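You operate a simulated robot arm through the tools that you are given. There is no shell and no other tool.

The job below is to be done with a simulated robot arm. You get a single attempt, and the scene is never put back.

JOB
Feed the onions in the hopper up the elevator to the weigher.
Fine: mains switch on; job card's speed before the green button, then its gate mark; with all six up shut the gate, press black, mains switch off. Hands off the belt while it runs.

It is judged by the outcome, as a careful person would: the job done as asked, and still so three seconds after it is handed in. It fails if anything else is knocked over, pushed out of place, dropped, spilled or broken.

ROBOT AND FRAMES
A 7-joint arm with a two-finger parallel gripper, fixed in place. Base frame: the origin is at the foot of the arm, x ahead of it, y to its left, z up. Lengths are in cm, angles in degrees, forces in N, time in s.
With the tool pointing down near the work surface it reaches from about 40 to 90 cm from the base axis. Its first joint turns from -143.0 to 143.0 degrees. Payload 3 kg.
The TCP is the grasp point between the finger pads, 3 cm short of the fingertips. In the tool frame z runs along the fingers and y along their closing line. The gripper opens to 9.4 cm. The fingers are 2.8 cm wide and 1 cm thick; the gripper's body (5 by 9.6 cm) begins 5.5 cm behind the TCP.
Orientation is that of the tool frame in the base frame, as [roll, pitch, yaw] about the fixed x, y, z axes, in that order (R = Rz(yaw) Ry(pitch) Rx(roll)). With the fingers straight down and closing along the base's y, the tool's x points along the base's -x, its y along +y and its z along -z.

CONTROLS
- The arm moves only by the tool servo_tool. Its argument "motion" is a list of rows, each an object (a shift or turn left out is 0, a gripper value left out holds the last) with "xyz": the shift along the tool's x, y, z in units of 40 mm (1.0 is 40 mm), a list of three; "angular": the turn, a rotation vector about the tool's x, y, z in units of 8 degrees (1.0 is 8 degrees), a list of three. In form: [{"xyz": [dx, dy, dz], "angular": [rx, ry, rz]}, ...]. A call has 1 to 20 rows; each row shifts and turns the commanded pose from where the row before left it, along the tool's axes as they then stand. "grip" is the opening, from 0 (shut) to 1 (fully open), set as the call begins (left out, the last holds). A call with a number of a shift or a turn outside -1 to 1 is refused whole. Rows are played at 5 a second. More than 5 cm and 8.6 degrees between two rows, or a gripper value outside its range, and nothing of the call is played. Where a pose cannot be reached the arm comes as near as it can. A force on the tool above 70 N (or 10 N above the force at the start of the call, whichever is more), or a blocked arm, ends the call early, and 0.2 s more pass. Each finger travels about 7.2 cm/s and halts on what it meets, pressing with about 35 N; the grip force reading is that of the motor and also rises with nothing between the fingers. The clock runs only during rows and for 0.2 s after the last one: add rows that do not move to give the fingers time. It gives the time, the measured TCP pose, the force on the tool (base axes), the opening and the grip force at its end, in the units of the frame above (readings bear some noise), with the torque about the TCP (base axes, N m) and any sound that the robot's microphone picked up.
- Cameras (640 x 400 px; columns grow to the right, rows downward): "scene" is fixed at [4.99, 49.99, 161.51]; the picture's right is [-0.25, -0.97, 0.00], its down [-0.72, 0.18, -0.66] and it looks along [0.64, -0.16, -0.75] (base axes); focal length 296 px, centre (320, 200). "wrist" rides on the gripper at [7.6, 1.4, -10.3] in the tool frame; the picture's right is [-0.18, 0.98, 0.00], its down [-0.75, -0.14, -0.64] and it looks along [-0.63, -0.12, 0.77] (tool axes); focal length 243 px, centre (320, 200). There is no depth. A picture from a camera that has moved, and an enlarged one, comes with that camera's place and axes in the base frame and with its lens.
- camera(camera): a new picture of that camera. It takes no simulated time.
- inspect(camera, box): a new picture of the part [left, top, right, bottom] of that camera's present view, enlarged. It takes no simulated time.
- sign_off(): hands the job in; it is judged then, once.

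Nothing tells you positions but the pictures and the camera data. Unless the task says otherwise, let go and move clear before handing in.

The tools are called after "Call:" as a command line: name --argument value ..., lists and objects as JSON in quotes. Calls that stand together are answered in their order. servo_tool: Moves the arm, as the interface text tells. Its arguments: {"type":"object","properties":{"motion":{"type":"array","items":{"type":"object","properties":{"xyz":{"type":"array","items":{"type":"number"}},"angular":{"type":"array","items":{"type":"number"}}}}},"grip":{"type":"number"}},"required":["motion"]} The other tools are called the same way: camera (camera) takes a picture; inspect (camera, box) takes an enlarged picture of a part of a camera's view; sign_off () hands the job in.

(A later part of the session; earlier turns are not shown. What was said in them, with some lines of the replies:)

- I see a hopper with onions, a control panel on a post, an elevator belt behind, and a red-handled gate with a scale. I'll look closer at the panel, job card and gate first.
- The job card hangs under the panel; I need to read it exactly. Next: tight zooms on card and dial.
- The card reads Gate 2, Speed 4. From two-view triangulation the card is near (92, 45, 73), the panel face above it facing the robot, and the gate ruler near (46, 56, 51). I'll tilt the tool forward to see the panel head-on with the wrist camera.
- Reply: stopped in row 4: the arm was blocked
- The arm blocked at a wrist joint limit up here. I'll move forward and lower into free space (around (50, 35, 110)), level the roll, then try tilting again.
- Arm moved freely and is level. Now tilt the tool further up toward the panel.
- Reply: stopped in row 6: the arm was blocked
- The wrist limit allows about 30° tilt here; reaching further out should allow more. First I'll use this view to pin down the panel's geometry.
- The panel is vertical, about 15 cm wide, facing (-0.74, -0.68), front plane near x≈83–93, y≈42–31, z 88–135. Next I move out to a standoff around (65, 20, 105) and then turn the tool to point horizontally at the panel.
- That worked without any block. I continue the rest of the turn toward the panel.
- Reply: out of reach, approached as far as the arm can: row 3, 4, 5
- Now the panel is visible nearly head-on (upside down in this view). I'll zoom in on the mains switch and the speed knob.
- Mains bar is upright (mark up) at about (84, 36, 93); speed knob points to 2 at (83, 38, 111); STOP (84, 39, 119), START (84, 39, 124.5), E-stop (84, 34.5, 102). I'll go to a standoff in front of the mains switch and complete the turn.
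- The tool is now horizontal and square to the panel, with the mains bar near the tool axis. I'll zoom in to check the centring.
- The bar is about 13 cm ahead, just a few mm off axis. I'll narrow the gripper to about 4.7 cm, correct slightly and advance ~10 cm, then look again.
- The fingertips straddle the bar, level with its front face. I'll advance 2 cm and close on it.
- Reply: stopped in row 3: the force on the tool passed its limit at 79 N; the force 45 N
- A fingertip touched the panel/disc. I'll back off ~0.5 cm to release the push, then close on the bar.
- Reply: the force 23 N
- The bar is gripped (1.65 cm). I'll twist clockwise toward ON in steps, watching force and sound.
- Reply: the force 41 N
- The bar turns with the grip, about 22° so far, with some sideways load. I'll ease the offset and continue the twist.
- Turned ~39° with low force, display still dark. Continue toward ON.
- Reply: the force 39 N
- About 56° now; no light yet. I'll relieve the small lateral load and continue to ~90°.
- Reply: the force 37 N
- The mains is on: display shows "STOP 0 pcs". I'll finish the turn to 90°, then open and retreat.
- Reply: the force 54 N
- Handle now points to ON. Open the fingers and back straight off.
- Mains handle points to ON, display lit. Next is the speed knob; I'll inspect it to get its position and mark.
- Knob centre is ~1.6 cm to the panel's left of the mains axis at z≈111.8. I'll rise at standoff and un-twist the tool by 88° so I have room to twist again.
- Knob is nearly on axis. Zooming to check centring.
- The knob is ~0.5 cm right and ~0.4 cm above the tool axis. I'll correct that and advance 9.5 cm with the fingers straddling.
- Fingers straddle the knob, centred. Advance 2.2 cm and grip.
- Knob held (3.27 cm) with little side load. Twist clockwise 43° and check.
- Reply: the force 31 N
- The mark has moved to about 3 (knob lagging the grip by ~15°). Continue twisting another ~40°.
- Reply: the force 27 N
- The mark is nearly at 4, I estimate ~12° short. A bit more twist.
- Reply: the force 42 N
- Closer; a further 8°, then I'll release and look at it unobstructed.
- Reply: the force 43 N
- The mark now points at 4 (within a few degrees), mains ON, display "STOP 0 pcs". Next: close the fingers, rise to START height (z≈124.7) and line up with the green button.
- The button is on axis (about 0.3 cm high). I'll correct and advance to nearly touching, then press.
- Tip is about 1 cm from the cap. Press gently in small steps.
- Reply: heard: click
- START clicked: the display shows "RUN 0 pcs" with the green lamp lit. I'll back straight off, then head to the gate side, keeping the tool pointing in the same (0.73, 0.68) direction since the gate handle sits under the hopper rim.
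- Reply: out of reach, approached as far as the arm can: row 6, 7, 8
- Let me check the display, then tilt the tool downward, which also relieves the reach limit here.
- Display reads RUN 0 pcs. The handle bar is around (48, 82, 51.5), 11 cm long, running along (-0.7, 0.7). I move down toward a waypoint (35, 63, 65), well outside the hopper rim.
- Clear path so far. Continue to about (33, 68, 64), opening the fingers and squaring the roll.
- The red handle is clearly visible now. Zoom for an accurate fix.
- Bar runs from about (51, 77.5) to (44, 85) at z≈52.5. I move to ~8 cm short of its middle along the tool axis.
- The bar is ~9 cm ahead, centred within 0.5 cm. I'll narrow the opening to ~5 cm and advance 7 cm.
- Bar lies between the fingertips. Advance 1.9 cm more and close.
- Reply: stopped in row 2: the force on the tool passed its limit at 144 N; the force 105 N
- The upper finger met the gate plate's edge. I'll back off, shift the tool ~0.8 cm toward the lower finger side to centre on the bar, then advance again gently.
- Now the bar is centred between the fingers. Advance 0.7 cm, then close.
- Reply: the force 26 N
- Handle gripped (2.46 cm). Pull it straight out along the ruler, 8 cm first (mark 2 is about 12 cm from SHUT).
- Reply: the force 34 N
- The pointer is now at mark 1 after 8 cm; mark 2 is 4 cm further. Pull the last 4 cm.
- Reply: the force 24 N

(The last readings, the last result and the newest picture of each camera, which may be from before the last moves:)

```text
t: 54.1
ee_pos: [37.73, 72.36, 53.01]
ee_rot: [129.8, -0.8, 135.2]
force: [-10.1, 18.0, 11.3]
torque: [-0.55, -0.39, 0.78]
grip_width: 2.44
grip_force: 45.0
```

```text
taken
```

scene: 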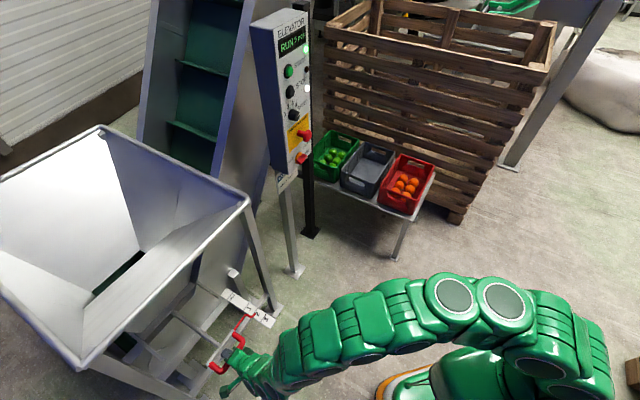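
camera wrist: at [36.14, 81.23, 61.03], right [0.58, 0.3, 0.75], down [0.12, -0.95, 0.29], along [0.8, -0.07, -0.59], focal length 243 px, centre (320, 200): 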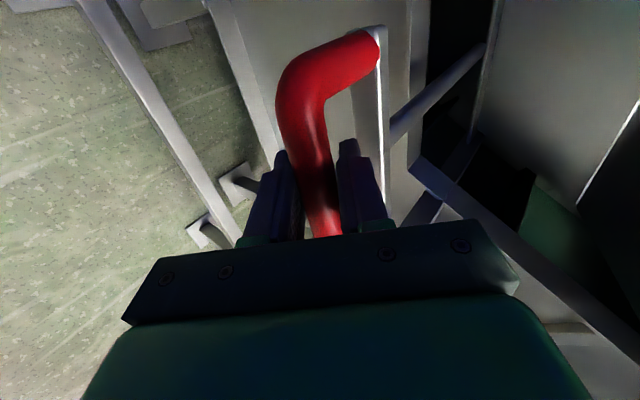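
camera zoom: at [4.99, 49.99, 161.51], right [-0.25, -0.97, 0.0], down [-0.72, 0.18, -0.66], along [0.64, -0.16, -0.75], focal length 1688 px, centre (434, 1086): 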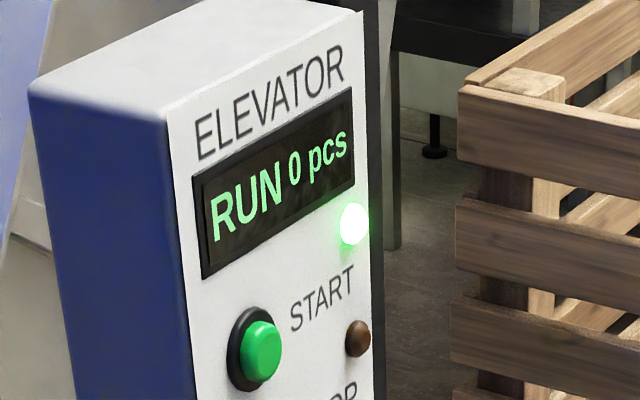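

The pointer is on mark 2. Holding there, I'll wait for the onions to ride up and watch the counter.

Call:
servo_tool --motion '[{}, {}, {}, {}, {}, {}, {}, {}, {}, {}, {}, {}, {}, {}, {}, {}, {}, {}, {}, {}]'

Call:
camera --camera "scene"

Call:
inspect --camera "scene" --box '[260, 10, 340, 80]'

Call:
inspect --camera "scene" --box '[60, 200, 220, 360]'

Call:
inspect --camera "scene" --box '[120, 0, 280, 180]'

```text
t: 58.3
ee_pos: [37.77, 72.41, 52.99]
ee_rot: [129.8, -0.9, 135.1]
force: [-12.0, 24.9, -4.4]
torque: [-0.67, -0.57, 0.52]
grip_width: 2.41
grip_force: 45.1
```

```text
taken
```

scene: 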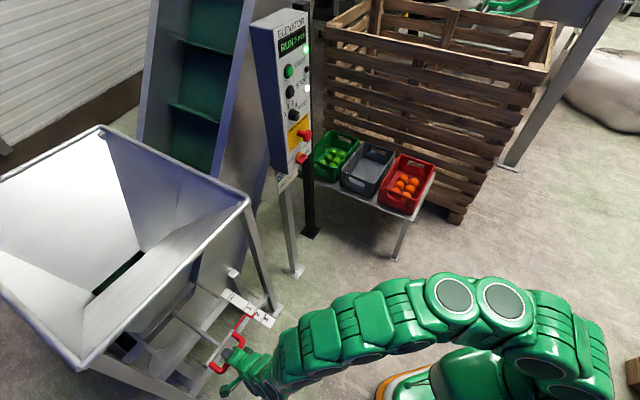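

```text
5.71 times, centred on (300, 45) of scene
camera zoom: at [4.99, 49.99, 161.51], right [-0.25, -0.97, 0.0], down [-0.72, 0.18, -0.66], along [0.64, -0.16, -0.75], focal length 1688 px, centre (434, 1086)
```

zoom: 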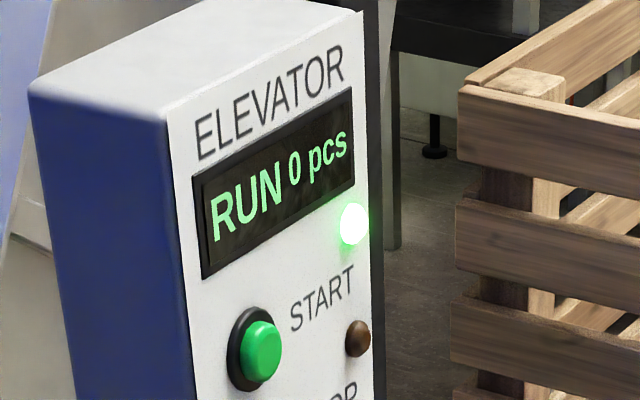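

```text
2.50 times, centred on (140, 280) of scene
camera zoom: at [4.99, 49.99, 161.51], right [-0.25, -0.97, 0.0], down [-0.72, 0.18, -0.66], along [0.64, -0.16, -0.75], focal length 739 px, centre (770, 0)
```

zoom: 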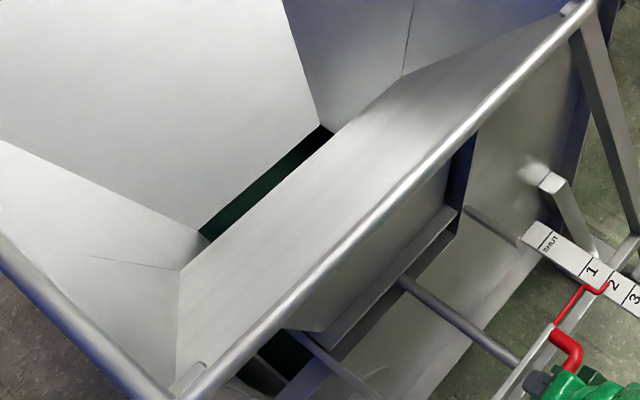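

```text
2.22 times, centred on (200, 90) of scene
camera zoom: at [4.99, 49.99, 161.51], right [-0.25, -0.97, 0.0], down [-0.72, 0.18, -0.66], along [0.64, -0.16, -0.75], focal length 657 px, centre (587, 444)
```

zoom: 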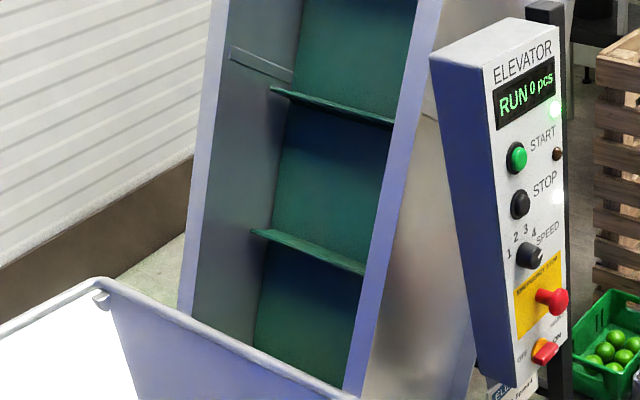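

The hopper is empty above the gate; onions should be on the belt. Wait longer.

Call:
servo_tool --motion '[{}, {}, {}, {}, {}, {}, {}, {}, {}, {}, {}, {}, {}, {}, {}, {}, {}, {}, {}, {}]'

Call:
inspect --camera "scene" --box '[120, 0, 320, 200]'

Call:
servo_tool --motion '[{}, {}, {}, {}, {}, {}, {}, {}, {}, {}, {}, {}, {}, {}, {}, {}, {}, {}, {}, {}]'

Call:
inspect --camera "scene" --box '[120, 0, 320, 200]'

```text
t: 62.5
ee_pos: [37.85, 72.44, 53.05]
ee_rot: [129.6, -0.9, 135.1]
force: [5.4, 6.9, -1.0]
torque: [-0.62, -0.55, 0.58]
grip_width: 2.44
grip_force: 45.1
```

```text
2.00 times, centred on (220, 100) of scene
camera zoom: at [4.99, 49.99, 161.51], right [-0.25, -0.97, 0.0], down [-0.72, 0.18, -0.66], along [0.64, -0.16, -0.75], focal length 591 px, centre (520, 400)
```

zoom: 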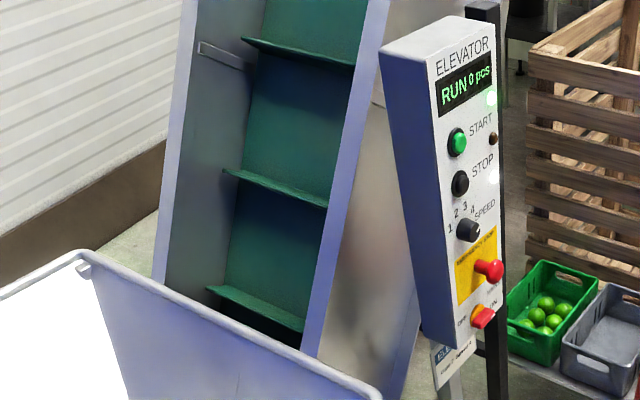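

```text
t: 66.7
ee_pos: [37.74, 72.4, 53.03]
ee_rot: [129.8, -0.8, 135.1]
force: [11.4, 1.8, 1.6]
torque: [-0.56, -0.38, 0.72]
grip_width: 2.43
grip_force: 44.8
```

```text
2.00 times, centred on (220, 100) of scene
camera zoom: at [4.99, 49.99, 161.51], right [-0.25, -0.97, 0.0], down [-0.72, 0.18, -0.66], along [0.64, -0.16, -0.75], focal length 591 px, centre (520, 400)
```

zoom: 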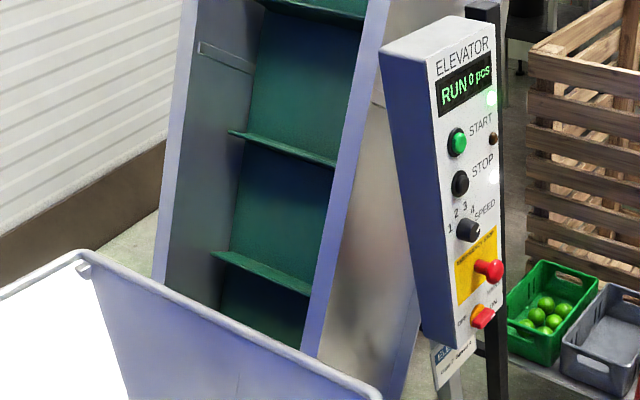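

The belt is running but no onions are seen yet. Let me look into the throat from both cameras.

Call:
inspect --camera "scene" --box '[80, 230, 180, 310]'

Call:
inspect --camera "scene" --box '[100, 260, 240, 400]'

Call:
camera --camera "wrist"

```text
5.00 times, centred on (130, 270) of scene
camera zoom: at [4.99, 49.99, 161.51], right [-0.25, -0.97, 0.0], down [-0.72, 0.18, -0.66], along [0.64, -0.16, -0.75], focal length 1477 px, centre (1270, -150)
```

zoom: 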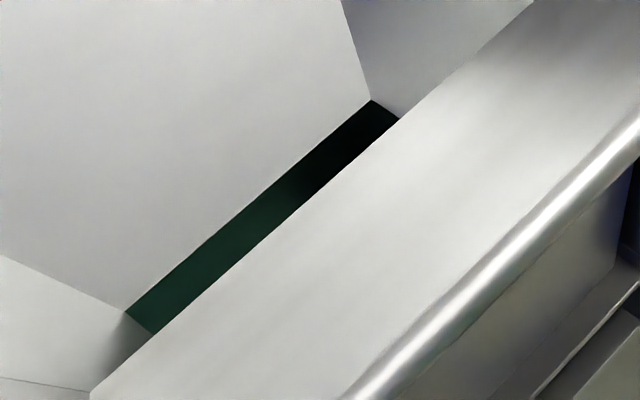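

```text
2.86 times, centred on (170, 330) of scene
camera zoom: at [4.99, 49.99, 161.51], right [-0.25, -0.97, 0.0], down [-0.72, 0.18, -0.66], along [0.64, -0.16, -0.75], focal length 844 px, centre (749, -171)
```

zoom: 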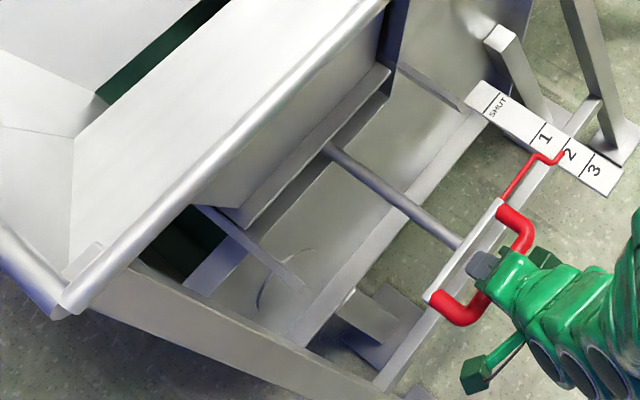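

```text
taken
camera wrist: at [27.68, 72.83, 60.72], right [0.58, 0.31, 0.75], down [0.12, -0.95, 0.29], along [0.8, -0.07, -0.59], focal length 243 px, centre (320, 200)
```

wrist: 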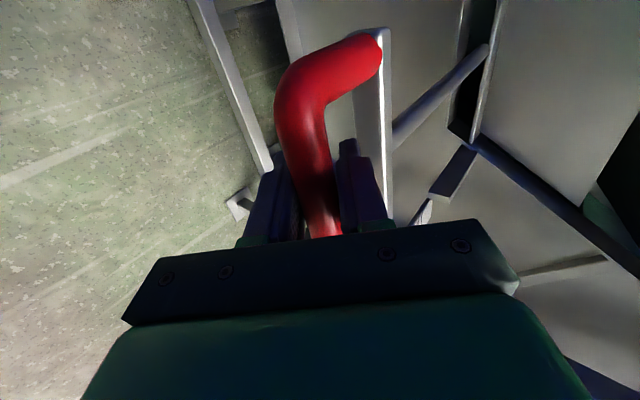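

The throat is clear. I'll keep waiting and check the belt and counter.

Call:
servo_tool --motion '[{}, {}, {}, {}, {}, {}, {}, {}, {}, {}, {}, {}, {}, {}, {}, {}, {}, {}, {}, {}]'

Call:
inspect --camera "scene" --box '[120, 0, 320, 200]'

Call:
servo_tool --motion '[{}, {}, {}, {}, {}, {}, {}, {}, {}, {}, {}, {}, {}, {}, {}, {}, {}, {}, {}, {}]'

Call:
inspect --camera "scene" --box '[120, 0, 320, 200]'

```text
t: 70.9
ee_pos: [37.87, 72.41, 53.01]
ee_rot: [129.6, -0.9, 135.1]
force: [8.9, 4.5, 1.5]
torque: [-0.68, -0.63, 0.57]
grip_width: 2.45
grip_force: 44.9
```

```text
2.00 times, centred on (220, 100) of scene
camera zoom: at [4.99, 49.99, 161.51], right [-0.25, -0.97, 0.0], down [-0.72, 0.18, -0.66], along [0.64, -0.16, -0.75], focal length 591 px, centre (520, 400)
```

zoom: 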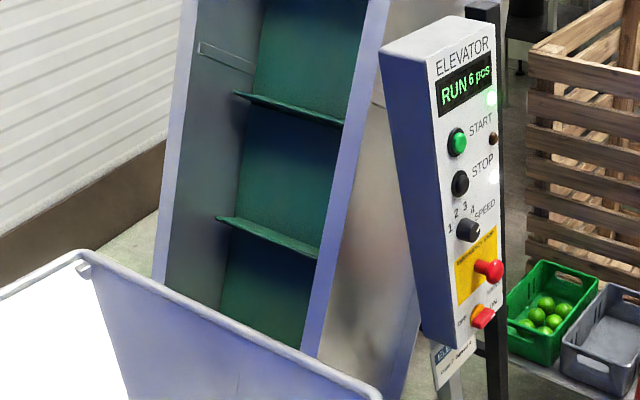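

```text
t: 75.1
ee_pos: [37.87, 72.46, 53.08]
ee_rot: [129.7, -1.0, 135.1]
force: [5.8, 8.1, 2.2]
torque: [-0.58, -0.52, 0.54]
grip_width: 2.42
grip_force: 44.8
```

```text
2.00 times, centred on (220, 100) of scene
camera zoom: at [4.99, 49.99, 161.51], right [-0.25, -0.97, 0.0], down [-0.72, 0.18, -0.66], along [0.64, -0.16, -0.75], focal length 591 px, centre (520, 400)
```

zoom: 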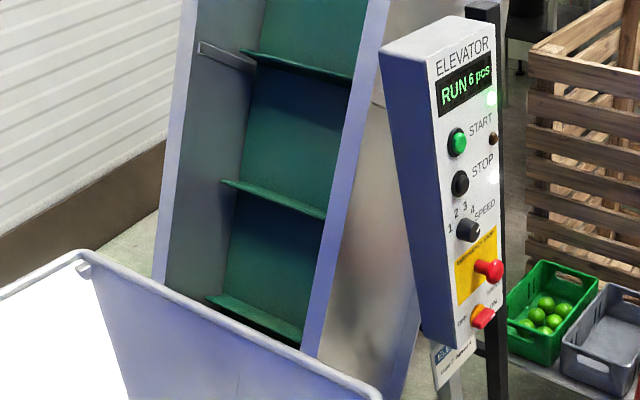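

The counter reads 6 pcs. Now shut the gate: push the handle back in 12 cm along the ruler.

Call:
inspect --camera "scene" --box '[260, 10, 340, 80]'

Call:
servo_tool --motion '[{"xyz": [0, 0.322, 0.38]}, {"xyz": [0, 0.322, 0.38]}, {"xyz": [0, 0.322, 0.38]}, {"xyz": [0, 0.322, 0.38]}, {"xyz": [0, 0.322, 0.38]}, {"xyz": [0, 0.29, 0.34]}, {}]'

Call:
inspect --camera "scene" --box '[180, 260, 300, 360]'

Call:
inspect --camera "scene" --box '[80, 230, 180, 310]'

```text
5.71 times, centred on (300, 45) of scene
camera zoom: at [4.99, 49.99, 161.51], right [-0.25, -0.97, 0.0], down [-0.72, 0.18, -0.66], along [0.64, -0.16, -0.75], focal length 1688 px, centre (434, 1086)
```

zoom: 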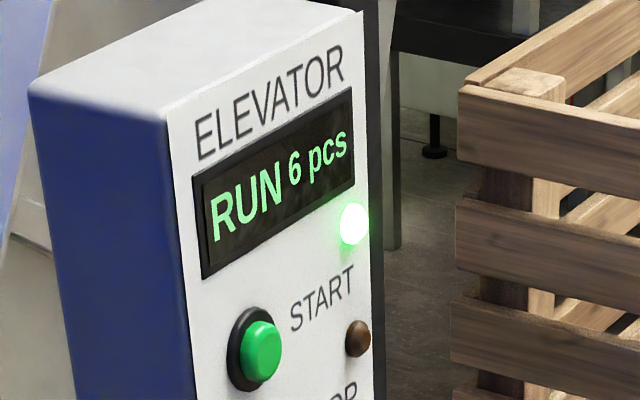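

```text
t: 76.7
ee_pos: [46.04, 80.7, 52.98]
ee_rot: [129.8, -0.9, 135.2]
force: [-7.7, 18.9, -23.1]
torque: [-0.43, -0.58, 0.67]
grip_width: 2.44
grip_force: 44.9
```

```text
4.00 times, centred on (240, 310) of scene
camera zoom: at [4.99, 49.99, 161.51], right [-0.25, -0.97, 0.0], down [-0.72, 0.18, -0.66], along [0.64, -0.16, -0.75], focal length 1182 px, centre (640, -240)
```

zoom: 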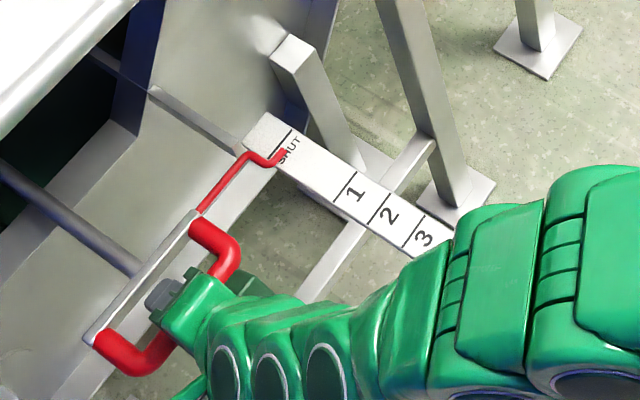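

```text
5.00 times, centred on (130, 270) of scene
camera zoom: at [4.99, 49.99, 161.51], right [-0.25, -0.97, 0.0], down [-0.72, 0.18, -0.66], along [0.64, -0.16, -0.75], focal length 1477 px, centre (1270, -150)
```

zoom: 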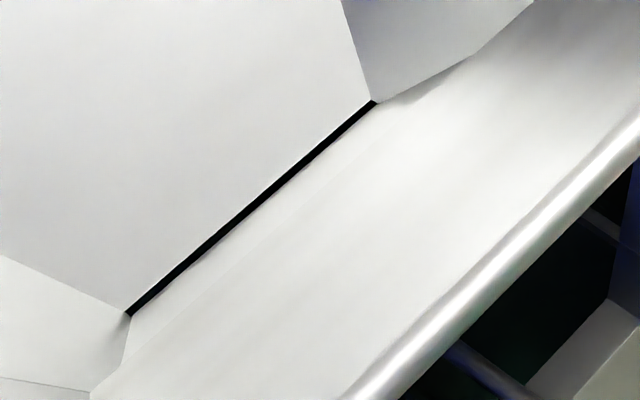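

A small gap remains (~0.5 cm). Push a little further until it seats.

Call:
servo_tool --motion '[{"xyz": [0, 0.06, 0.07]}, {"xyz": [0, 0.05, 0.06]}, {}]'

Call:
inspect --camera "scene" --box '[80, 230, 180, 310]'

Call:
inspect --camera "scene" --box '[210, 280, 270, 320]'

```text
t: 77.5
ee_pos: [46.68, 81.18, 52.91]
ee_rot: [129.8, -0.9, 134.9]
force: [-7.0, 9.7, -24.8]
torque: [-0.62, -0.83, 0.33]
grip_width: 2.44
grip_force: 44.9
```

```text
5.00 times, centred on (130, 270) of scene
camera zoom: at [4.99, 49.99, 161.51], right [-0.25, -0.97, 0.0], down [-0.72, 0.18, -0.66], along [0.64, -0.16, -0.75], focal length 1477 px, centre (1270, -150)
```

zoom: 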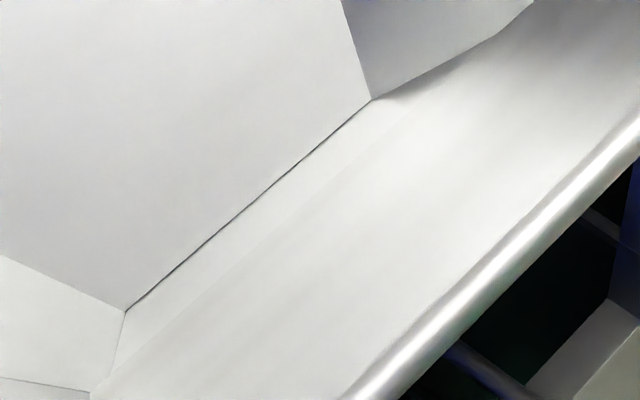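

```text
10.00 times, centred on (240, 300) of scene
camera zoom: at [4.99, 49.99, 161.51], right [-0.25, -0.97, 0.0], down [-0.72, 0.18, -0.66], along [0.64, -0.16, -0.75], focal length 2955 px, centre (1120, -800)
```

zoom: 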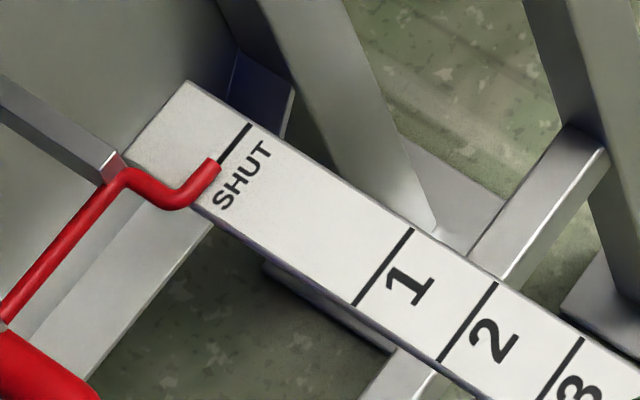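

The gate is shut: pointer on the SHUT line and the slot closed. Open fingers and withdraw along the tool axis.

Call:
servo_tool --motion '[{"xyz": [0, 0.015, 0.018]}, {}]'

Call:
servo_tool --motion '[{}, {}, {"xyz": [0, 0, -0.4]}, {"xyz": [0, 0, -0.8]}, {"xyz": [0, 0, -0.9]}, {"xyz": [0, 0, -0.9]}, {"xyz": [0, 0, -0.9]}, {"xyz": [0, 0, -0.9]}, {}]' --grip 0.42

Call:
camera --camera "scene"

Call:
inspect --camera "scene" --box '[210, 280, 270, 320]'

```text
t: 78.1
ee_pos: [46.64, 81.13, 52.98]
ee_rot: [129.8, -0.9, 135.0]
force: [-6.6, 3.5, -22.8]
torque: [-0.47, -0.63, 0.7]
grip_width: 2.44
grip_force: 45.2
```

```text
t: 80.1
ee_pos: [36.19, 70.6, 65.45]
ee_rot: [129.8, -0.8, 135.1]
force: [-0.7, -0.3, -1.0]
torque: [0.01, 0.03, -0.01]
grip_width: 3.98
grip_force: 0.0
```

```text
taken
```

scene: 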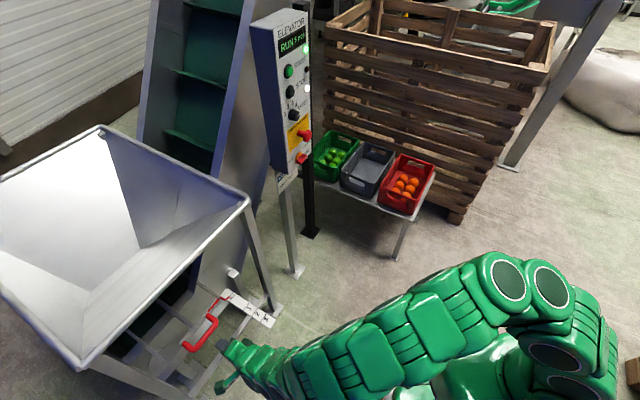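

```text
10.00 times, centred on (240, 300) of scene
camera zoom: at [4.99, 49.99, 161.51], right [-0.25, -0.97, 0.0], down [-0.72, 0.18, -0.66], along [0.64, -0.16, -0.75], focal length 2955 px, centre (1120, -800)
```

zoom: 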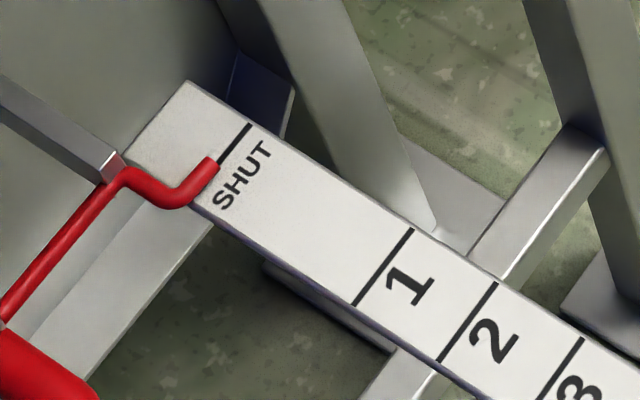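

Gate released and still on SHUT. Now travel back to the panel via the same free path to press STOP.

Call:
servo_tool --motion '[{"xyz": [-0.506, 0.429, -0.584]}, {"xyz": [-0.506, 0.429, -0.584]}, {"xyz": [-0.506, 0.429, -0.584]}, {"xyz": [-0.506, 0.429, -0.584]}, {"xyz": [-0.506, 0.429, -0.584]}, {"xyz": [-0.506, 0.429, -0.584]}, {"xyz": [-0.506, 0.429, -0.584]}, {"xyz": [-0.506, 0.429, -0.584]}, {"xyz": [-0.678, 0.472, -0.472]}, {"xyz": [-0.678, 0.472, -0.472]}, {"xyz": [-0.678, 0.472, -0.472]}, {"xyz": [-0.678, 0.472, -0.472]}, {"xyz": [-0.678, 0.472, -0.472]}, {"xyz": [-0.678, 0.472, -0.472]}, {"xyz": [-0.678, 0.472, -0.472]}, {"xyz": [-0.678, 0.472, -0.472]}, {"xyz": [-0.678, 0.472, -0.472]}, {}]' --grip 0

Call:
camera --camera "scene"

```text
t: 83.9
ee_pos: [60.01, 35.83, 111.06]
ee_rot: [129.8, -0.9, 135.1]
force: [-0.3, 0.4, 0.3]
torque: [0.0, -0.02, 0.02]
grip_width: 0.01
grip_force: 33.0
```

```text
taken
```

scene: 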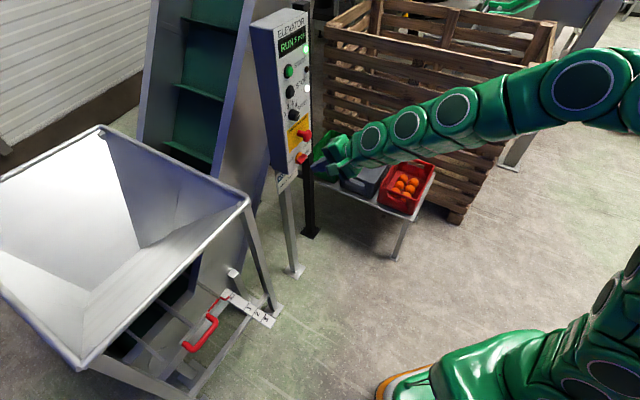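

Next, shift in front of the panel and level the tool at STOP height.

Call:
servo_tool --motion '[{"xyz": [-0.716, 0.334, -0.2]}, {"xyz": [-0.716, 0.334, -0.2]}, {"xyz": [-0.716, 0.334, -0.2]}, {"xyz": [-0.716, 0.334, -0.2]}, {"xyz": [-0.716, 0.334, -0.2]}, {"angular": [-1, 0, 0]}, {"angular": [-1, 0, 0]}, {"angular": [-1, 0, 0]}, {"angular": [-1, 0, 0]}, {"angular": [-1, 0, 0]}, {}]'

Call:
camera --camera "wrist"

Call:
inspect --camera "scene" --box '[260, 10, 400, 150]'

```text
t: 86.3
ee_pos: [72.03, 25.87, 118.16]
ee_rot: [94.9, -0.2, 132.7]
force: [0.0, 1.3, -0.1]
torque: [0.03, -0.05, 0.02]
grip_width: 0.01
grip_force: 32.8
out of reach, approached as far as the arm can: row 9, 10
```

```text
taken
camera wrist: at [59.49, 24.68, 120.45], right [0.19, -0.08, 0.98], down [0.03, -1.0, -0.09], along [0.98, 0.05, -0.18], focal length 243 px, centre (320, 200)
```

wrist: 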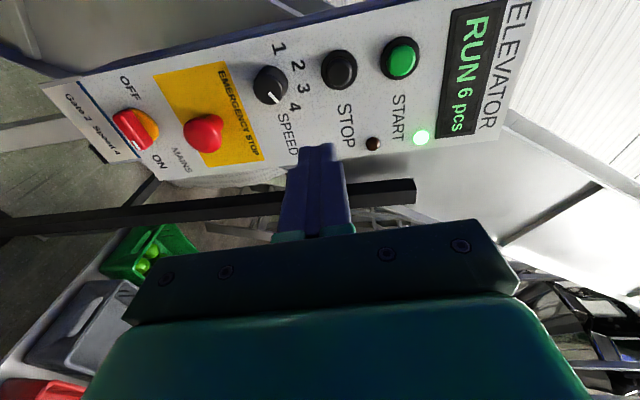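

```text
2.86 times, centred on (330, 80) of scene
camera zoom: at [4.99, 49.99, 161.51], right [-0.25, -0.97, 0.0], down [-0.72, 0.18, -0.66], along [0.64, -0.16, -0.75], focal length 844 px, centre (291, 543)
```

zoom: 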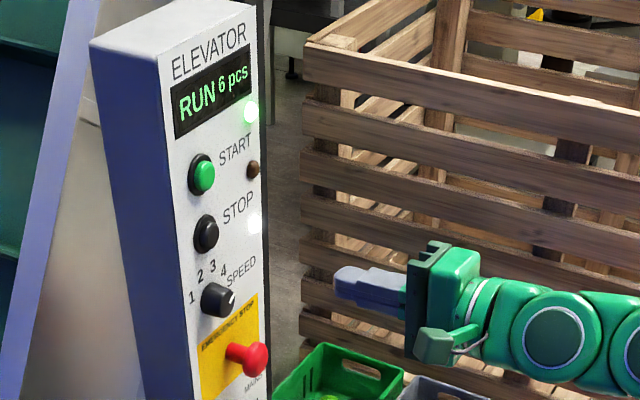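

I'll move forward a few cm where reach is better and re-measure.

Call:
servo_tool --motion '[{"xyz": [0, 0, 0.6]}, {"xyz": [0, 0, 0.6]}, {}]'

Call:
camera --camera "wrist"

```text
t: 87.1
ee_pos: [75.58, 29.27, 117.65]
ee_rot: [95.1, -0.2, 132.8]
force: [0.2, 0.6, -0.9]
torque: [0.0, -0.02, 0.01]
grip_width: 0.02
grip_force: 33.2
```

```text
taken
camera wrist: at [63.1, 27.94, 119.93], right [0.19, -0.08, 0.98], down [0.03, -1.0, -0.09], along [0.98, 0.05, -0.19], focal length 243 px, centre (320, 200)
```

wrist: 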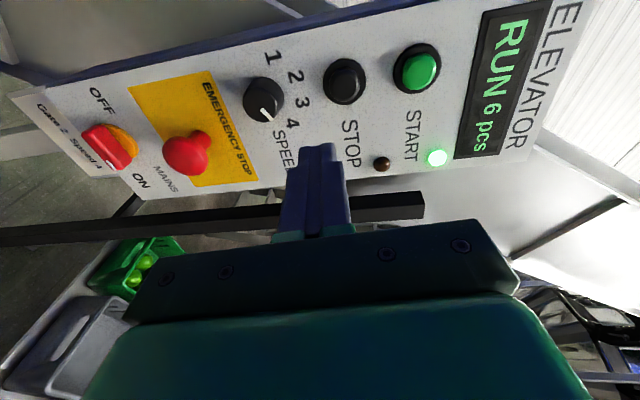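

Level the tool, shift 1.2 cm left and 1.2 cm up onto the STOP axis, then approach.

Call:
servo_tool --motion '[{"angular": [-0.64, 0, 0]}, {"xyz": [0.3, 0.29, 0]}, {"xyz": [0, 0, 0.5]}, {"xyz": [0, 0, 0.5]}, {"xyz": [0, 0, 0.5]}, {}]'

Call:
camera --camera "wrist"

Call:
inspect --camera "scene" --box '[260, 40, 360, 120]'

```text
t: 88.5
ee_pos: [78.95, 34.23, 118.67]
ee_rot: [89.9, -0.3, 132.8]
force: [0.1, 0.3, 0.8]
torque: [0.01, -0.05, 0.0]
grip_width: 0.01
grip_force: 33.5
```

```text
taken
camera wrist: at [66.33, 32.93, 119.94], right [0.13, -0.14, 0.98], down [0.04, -0.99, -0.14], along [0.99, 0.06, -0.12], focal length 243 px, centre (320, 200)
```

wrist: 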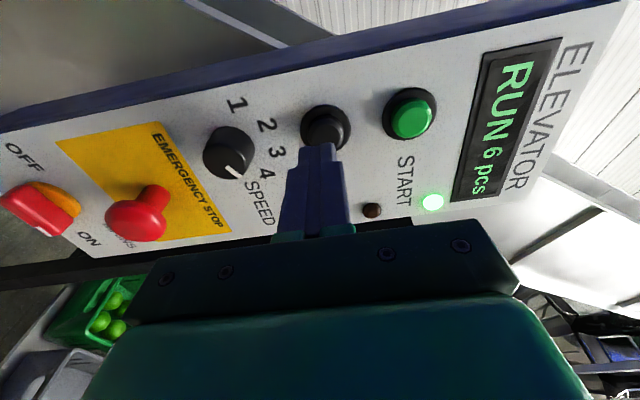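

```text
5.00 times, centred on (310, 80) of scene
camera zoom: at [4.99, 49.99, 161.51], right [-0.25, -0.97, 0.0], down [-0.72, 0.18, -0.66], along [0.64, -0.16, -0.75], focal length 1477 px, centre (370, 800)
```

zoom: 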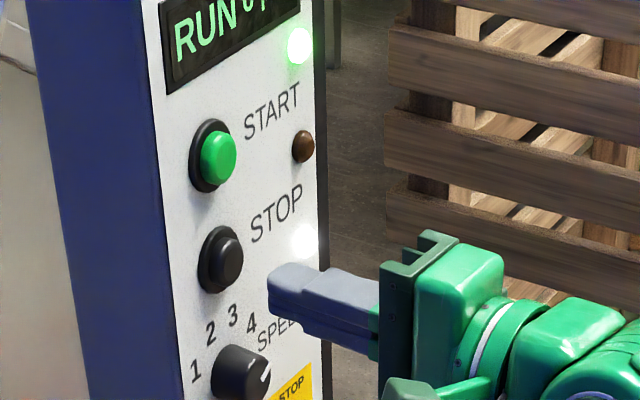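

Aligned with STOP, about 3 cm to go. Advance and press.

Call:
servo_tool --motion '[{"xyz": [0, 0.03, 0.5]}, {"xyz": [0, 0, 0.15]}, {"xyz": [0, 0, 0.1]}, {"xyz": [0, 0, 0.08]}]'

Call:
inspect --camera "scene" --box '[260, 10, 360, 110]'

```text
t: 89.5
ee_pos: [81.44, 36.42, 119.02]
ee_rot: [89.9, -0.2, 132.9]
force: [-16.2, -6.5, -2.7]
torque: [-0.11, -0.01, 0.42]
grip_width: 0.0
grip_force: 32.7
heard: click
```

```text
4.00 times, centred on (310, 60) of scene
camera zoom: at [4.99, 49.99, 161.51], right [-0.25, -0.97, 0.0], down [-0.72, 0.18, -0.66], along [0.64, -0.16, -0.75], focal length 1182 px, centre (360, 760)
```

zoom: 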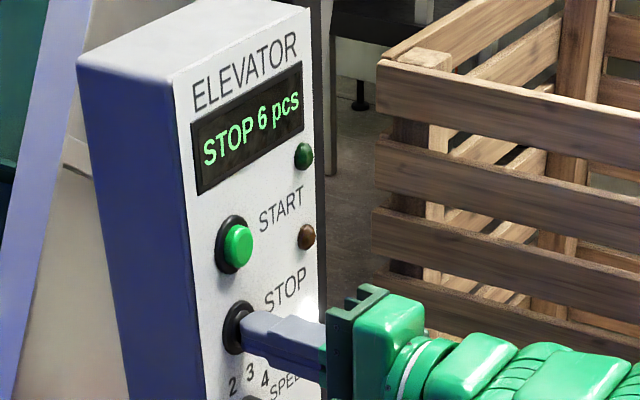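

STOP clicked: display "STOP 6 pcs", run lamp out. Back off, drop to the mains switch height at standoff and open the fingers.

Call:
servo_tool --motion '[{"xyz": [0, 0, -0.5]}, {"xyz": [0, 0, -0.95]}, {"xyz": [0, 0, -0.95]}, {"xyz": [-0.06, -0.93, 0]}, {"xyz": [-0.06, -0.93, 0]}, {"xyz": [-0.06, -0.93, 0]}, {"xyz": [-0.06, -0.93, 0]}, {"xyz": [-0.06, -0.93, 0]}, {"xyz": [-0.06, -0.93, 0]}, {"xyz": [-0.06, -0.93, 0]}, {}]' --grip 0

Call:
servo_tool --motion '[{}, {}, {}]' --grip 0.45

Call:
camera --camera "wrist"

Call:
inspect --camera "scene" --box '[250, 0, 390, 200]'

```text
t: 91.9
ee_pos: [75.53, 28.81, 92.94]
ee_rot: [89.9, -0.1, 132.9]
force: [0.3, 0.2, -1.0]
torque: [0.0, 0.01, 0.01]
grip_width: 0.0
grip_force: 32.9
```

```text
t: 92.7
ee_pos: [75.5, 28.75, 92.86]
ee_rot: [90.0, -0.2, 132.8]
force: [0.0, -0.1, 0.5]
torque: [-0.02, -0.01, 0.01]
grip_width: 4.22
grip_force: 0.0
```

```text
taken
camera wrist: at [62.91, 27.41, 94.2], right [0.13, -0.14, 0.98], down [0.04, -0.99, -0.14], along [0.99, 0.06, -0.12], focal length 243 px, centre (320, 200)
```

wrist: 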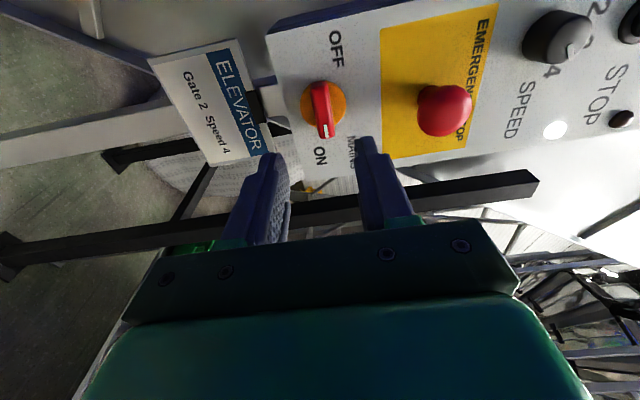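

```text
2.00 times, centred on (320, 100) of scene
camera zoom: at [4.99, 49.99, 161.51], right [-0.25, -0.97, 0.0], down [-0.72, 0.18, -0.66], along [0.64, -0.16, -0.75], focal length 591 px, centre (320, 400)
```

zoom: 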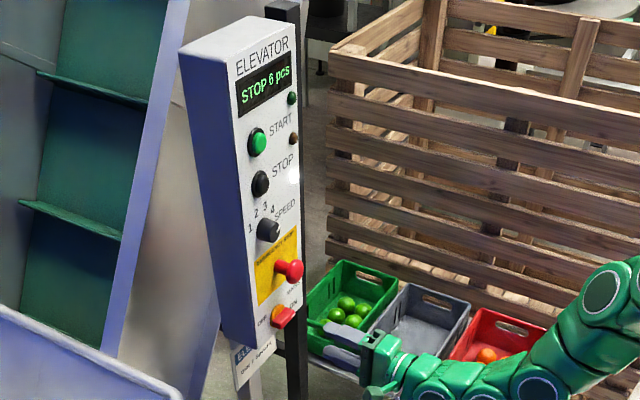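

Well aligned with the mains bar. Advance 9.4 cm and grip it.

Call:
servo_tool --motion '[{"xyz": [0, 0, 0.7]}, {"xyz": [0, 0, 0.7]}, {"xyz": [0, 0, 0.6]}, {"xyz": [0, 0, 0.35]}, {}]'

Call:
servo_tool --motion '[{}, {}, {}]' --grip 0

Call:
camera --camera "wrist"

```text
t: 93.9
ee_pos: [82.61, 35.09, 92.96]
ee_rot: [89.7, -0.3, 132.7]
force: [-0.3, 0.6, -0.5]
torque: [0.03, 0.03, -0.01]
grip_width: 4.23
grip_force: 0.2
```

```text
t: 94.7
ee_pos: [82.56, 35.14, 93.08]
ee_rot: [89.7, -0.1, 132.8]
force: [2.4, 2.6, 16.6]
torque: [-0.12, 0.06, 0.45]
grip_width: 1.6
grip_force: 44.8
```

```text
taken
camera wrist: at [69.95, 33.8, 94.42], right [0.12, -0.14, 0.98], down [0.04, -0.99, -0.15], along [0.99, 0.06, -0.12], focal length 243 px, centre (320, 200)
```

wrist: 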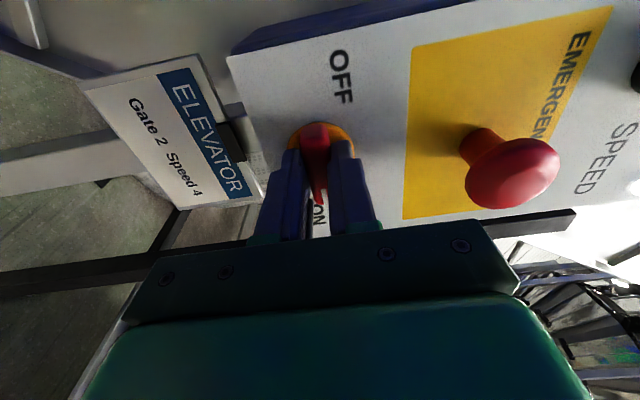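

Gripped. Twist back counter-clockwise in stages toward vertical (OFF), watching loads.

Call:
servo_tool --motion '[{"xyz": [0, 0.03, 0], "angular": [0, 0, -0.7]}, {"angular": [0, 0, -0.7]}, {"angular": [0, 0, -0.7]}, {"angular": [0, 0, -0.7]}, {}]'

Call:
servo_tool --motion '[{"angular": [0, 0, -0.7]}, {"angular": [0, 0, -0.7]}, {"angular": [0, 0, -0.7]}, {}]'

```text
t: 95.9
ee_pos: [82.54, 35.17, 93.01]
ee_rot: [89.8, 22.3, 132.8]
force: [31.5, 21.0, 12.6]
torque: [0.71, -0.71, 0.08]
grip_width: 1.62
grip_force: 45.0
```

```text
t: 96.9
ee_pos: [82.51, 34.94, 93.0]
ee_rot: [89.8, 39.1, 132.7]
force: [-4.1, 1.1, 15.5]
torque: [0.76, -0.82, 0.38]
grip_width: 1.6
grip_force: 45.2
```

Loads are low; continue the twist.

Call:
servo_tool --motion '[{"angular": [0, 0, -0.7]}, {"angular": [0, 0, -0.7]}, {"angular": [0, 0, -0.7]}, {}]'

Call:
servo_tool --motion '[{"angular": [0, 0, -0.7]}, {"angular": [0, 0, -0.7]}, {"angular": [0, 0, -0.7]}, {}]'

Call:
camera --camera "wrist"

Call:
inspect --camera "scene" --box '[250, 0, 390, 200]'

```text
t: 97.9
ee_pos: [82.56, 35.04, 92.89]
ee_rot: [90.0, 55.9, 132.6]
force: [-32.9, -22.1, 16.9]
torque: [0.31, -0.39, 1.08]
grip_width: 1.62
grip_force: 45.6
```

```text
t: 98.9
ee_pos: [82.69, 34.96, 92.91]
ee_rot: [89.6, 72.6, 132.4]
force: [23.9, 3.9, -5.8]
torque: [0.31, -0.34, 0.34]
grip_width: 1.64
grip_force: 45.3
```

```text
taken
camera wrist: at [72.69, 30.81, 86.0], right [-0.6, 0.65, 0.47], down [-0.23, -0.7, 0.68], along [0.77, 0.3, 0.57], focal length 243 px, centre (320, 200)
```

wrist: 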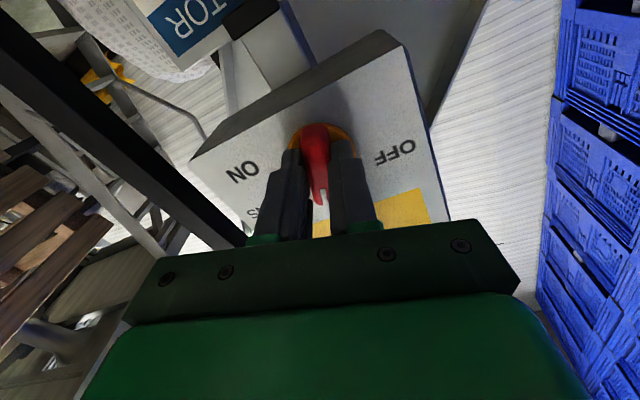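

```text
2.00 times, centred on (320, 100) of scene
camera zoom: at [4.99, 49.99, 161.51], right [-0.25, -0.97, 0.0], down [-0.72, 0.18, -0.66], along [0.64, -0.16, -0.75], focal length 591 px, centre (320, 400)
```

zoom: 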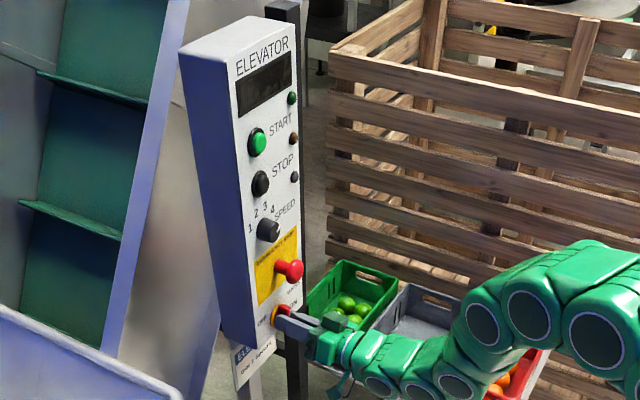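

The display is dark – mains off. Finish the last ~17° to its original upright OFF position.

Call:
servo_tool --motion '[{"angular": [0, 0, -0.7]}, {"angular": [0, 0, -0.7]}, {"angular": [0, 0, -0.7]}, {}]'

Call:
inspect --camera "wrist" --box '[180, 20, 460, 240]'

```text
t: 99.9
ee_pos: [82.59, 34.99, 92.89]
ee_rot: [78.5, 89.4, 121.4]
force: [33.1, 5.9, -10.2]
torque: [0.25, -0.2, 0.41]
grip_width: 1.63
grip_force: 45.0
```

```text
1.82 times, centred on (320, 130) of wrist
camera zoom: at [74.15, 29.18, 85.24], right [-0.67, 0.72, 0.19], down [-0.37, -0.55, 0.75], along [0.65, 0.43, 0.63], focal length 441 px, centre (320, 327)
```

zoom: 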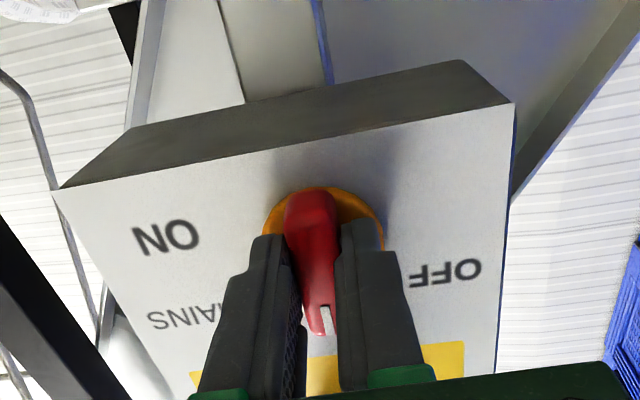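

Bar is back upright. Open and back away, then check everything.

Call:
servo_tool --motion '[{}, {}, {"xyz": [0, 0, -0.5]}, {"xyz": [0, 0, -0.8]}, {"xyz": [0, 0, -0.8]}, {"xyz": [0, 0, -0.8]}, {"xyz": [0, 0, -0.8]}, {}]' --grip 0.45

Call:
camera --camera "wrist"

Call:
camera --camera "scene"

Call:
inspect --camera "wrist" --box '[220, 20, 420, 160]'

Call:
inspect --camera "scene" --box '[250, 0, 350, 200]'

Call:
inspect --camera "scene" --box '[60, 200, 280, 360]'

```text
t: 101.7
ee_pos: [71.93, 24.68, 93.2]
ee_rot: [73.3, 89.5, 116.1]
force: [0.2, 0.3, -0.4]
torque: [0.03, 0.04, 0.03]
grip_width: 4.2
grip_force: 0.0
```

```text
taken
camera wrist: at [63.4, 18.97, 85.51], right [-0.67, 0.72, 0.19], down [-0.37, -0.55, 0.75], along [0.65, 0.43, 0.63], focal length 243 px, centre (320, 200)
```

wrist: 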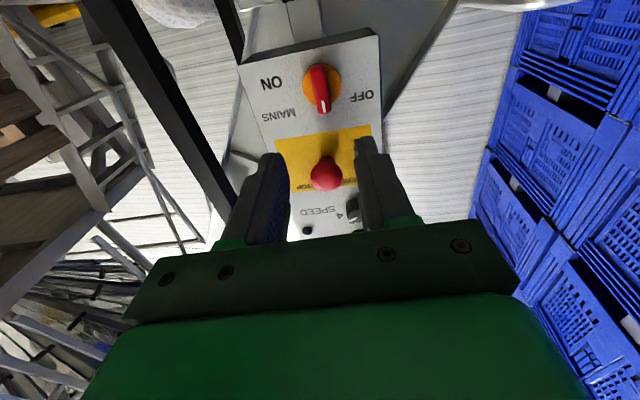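

```text
taken
```

scene: 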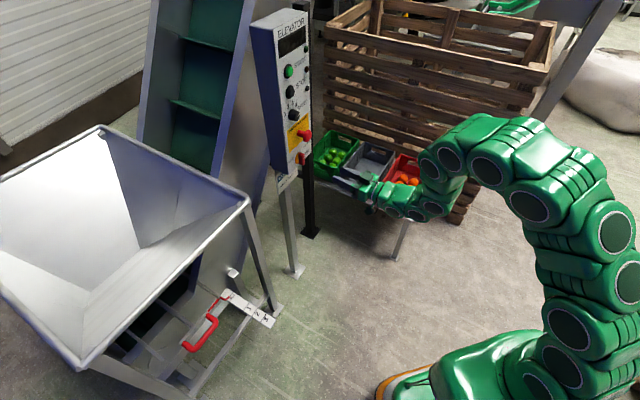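

```text
2.86 times, centred on (320, 90) of wrist
camera zoom: at [63.4, 18.97, 85.51], right [-0.67, 0.72, 0.19], down [-0.37, -0.55, 0.75], along [0.65, 0.43, 0.63], focal length 693 px, centre (320, 514)
```

zoom: 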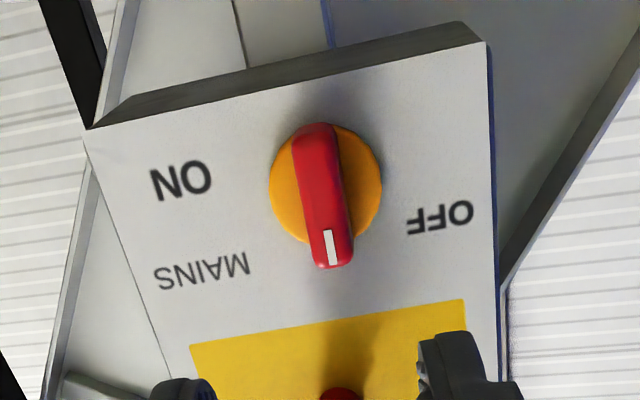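

```text
2.00 times, centred on (300, 100) of scene
camera zoom: at [4.99, 49.99, 161.51], right [-0.25, -0.97, 0.0], down [-0.72, 0.18, -0.66], along [0.64, -0.16, -0.75], focal length 591 px, centre (360, 400)
```

zoom: 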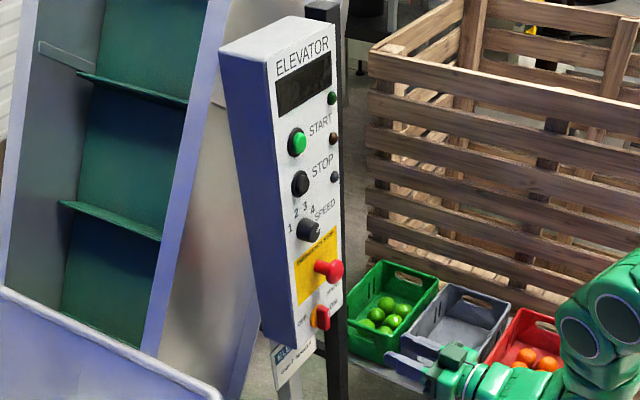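

```text
2.50 times, centred on (170, 280) of scene
camera zoom: at [4.99, 49.99, 161.51], right [-0.25, -0.97, 0.0], down [-0.72, 0.18, -0.66], along [0.64, -0.16, -0.75], focal length 739 px, centre (695, 0)
```

zoom: 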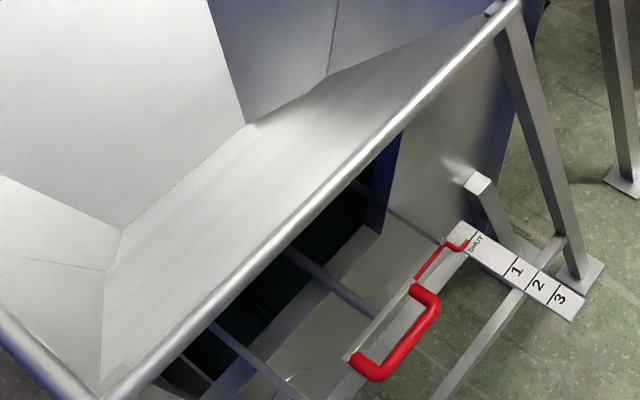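

The mains bar is upright as it was at the start, with the display dark and the belt stopped. The gate is on SHUT, the counter last read 6 pcs and nothing was disturbed. The arm is clear, so I'm handing in.

Call:
sign_off

```text
The job is handed in.
```

The job is done and handed in: all six onions went up the elevator, and the panel counter read 6 pcs. I did not see the weigher itself, so the count rests on that display.

- **Start-up:** I turned the mains on and set the speed to 4, as the job card says. I then pressed the green button, and the display showed RUN.
- **Feeding:** I opened the gate to mark 2 and held it there until the counter reached 6. The arm stayed off the belt while it ran.
- **Shut-down:** I pushed the gate back to SHUT and the slot closed. I pressed black, and the display showed STOP 6 pcs. I turned the mains handle back until the display went dark, leaving it upright as it was at the start.

The fingers bumped the panel around the mains switch once and the gate plate once. I backed off both times and saw no damage or movement. In the final pictures nothing was knocked over, moved or spilled, and the arm is clear of the machine.
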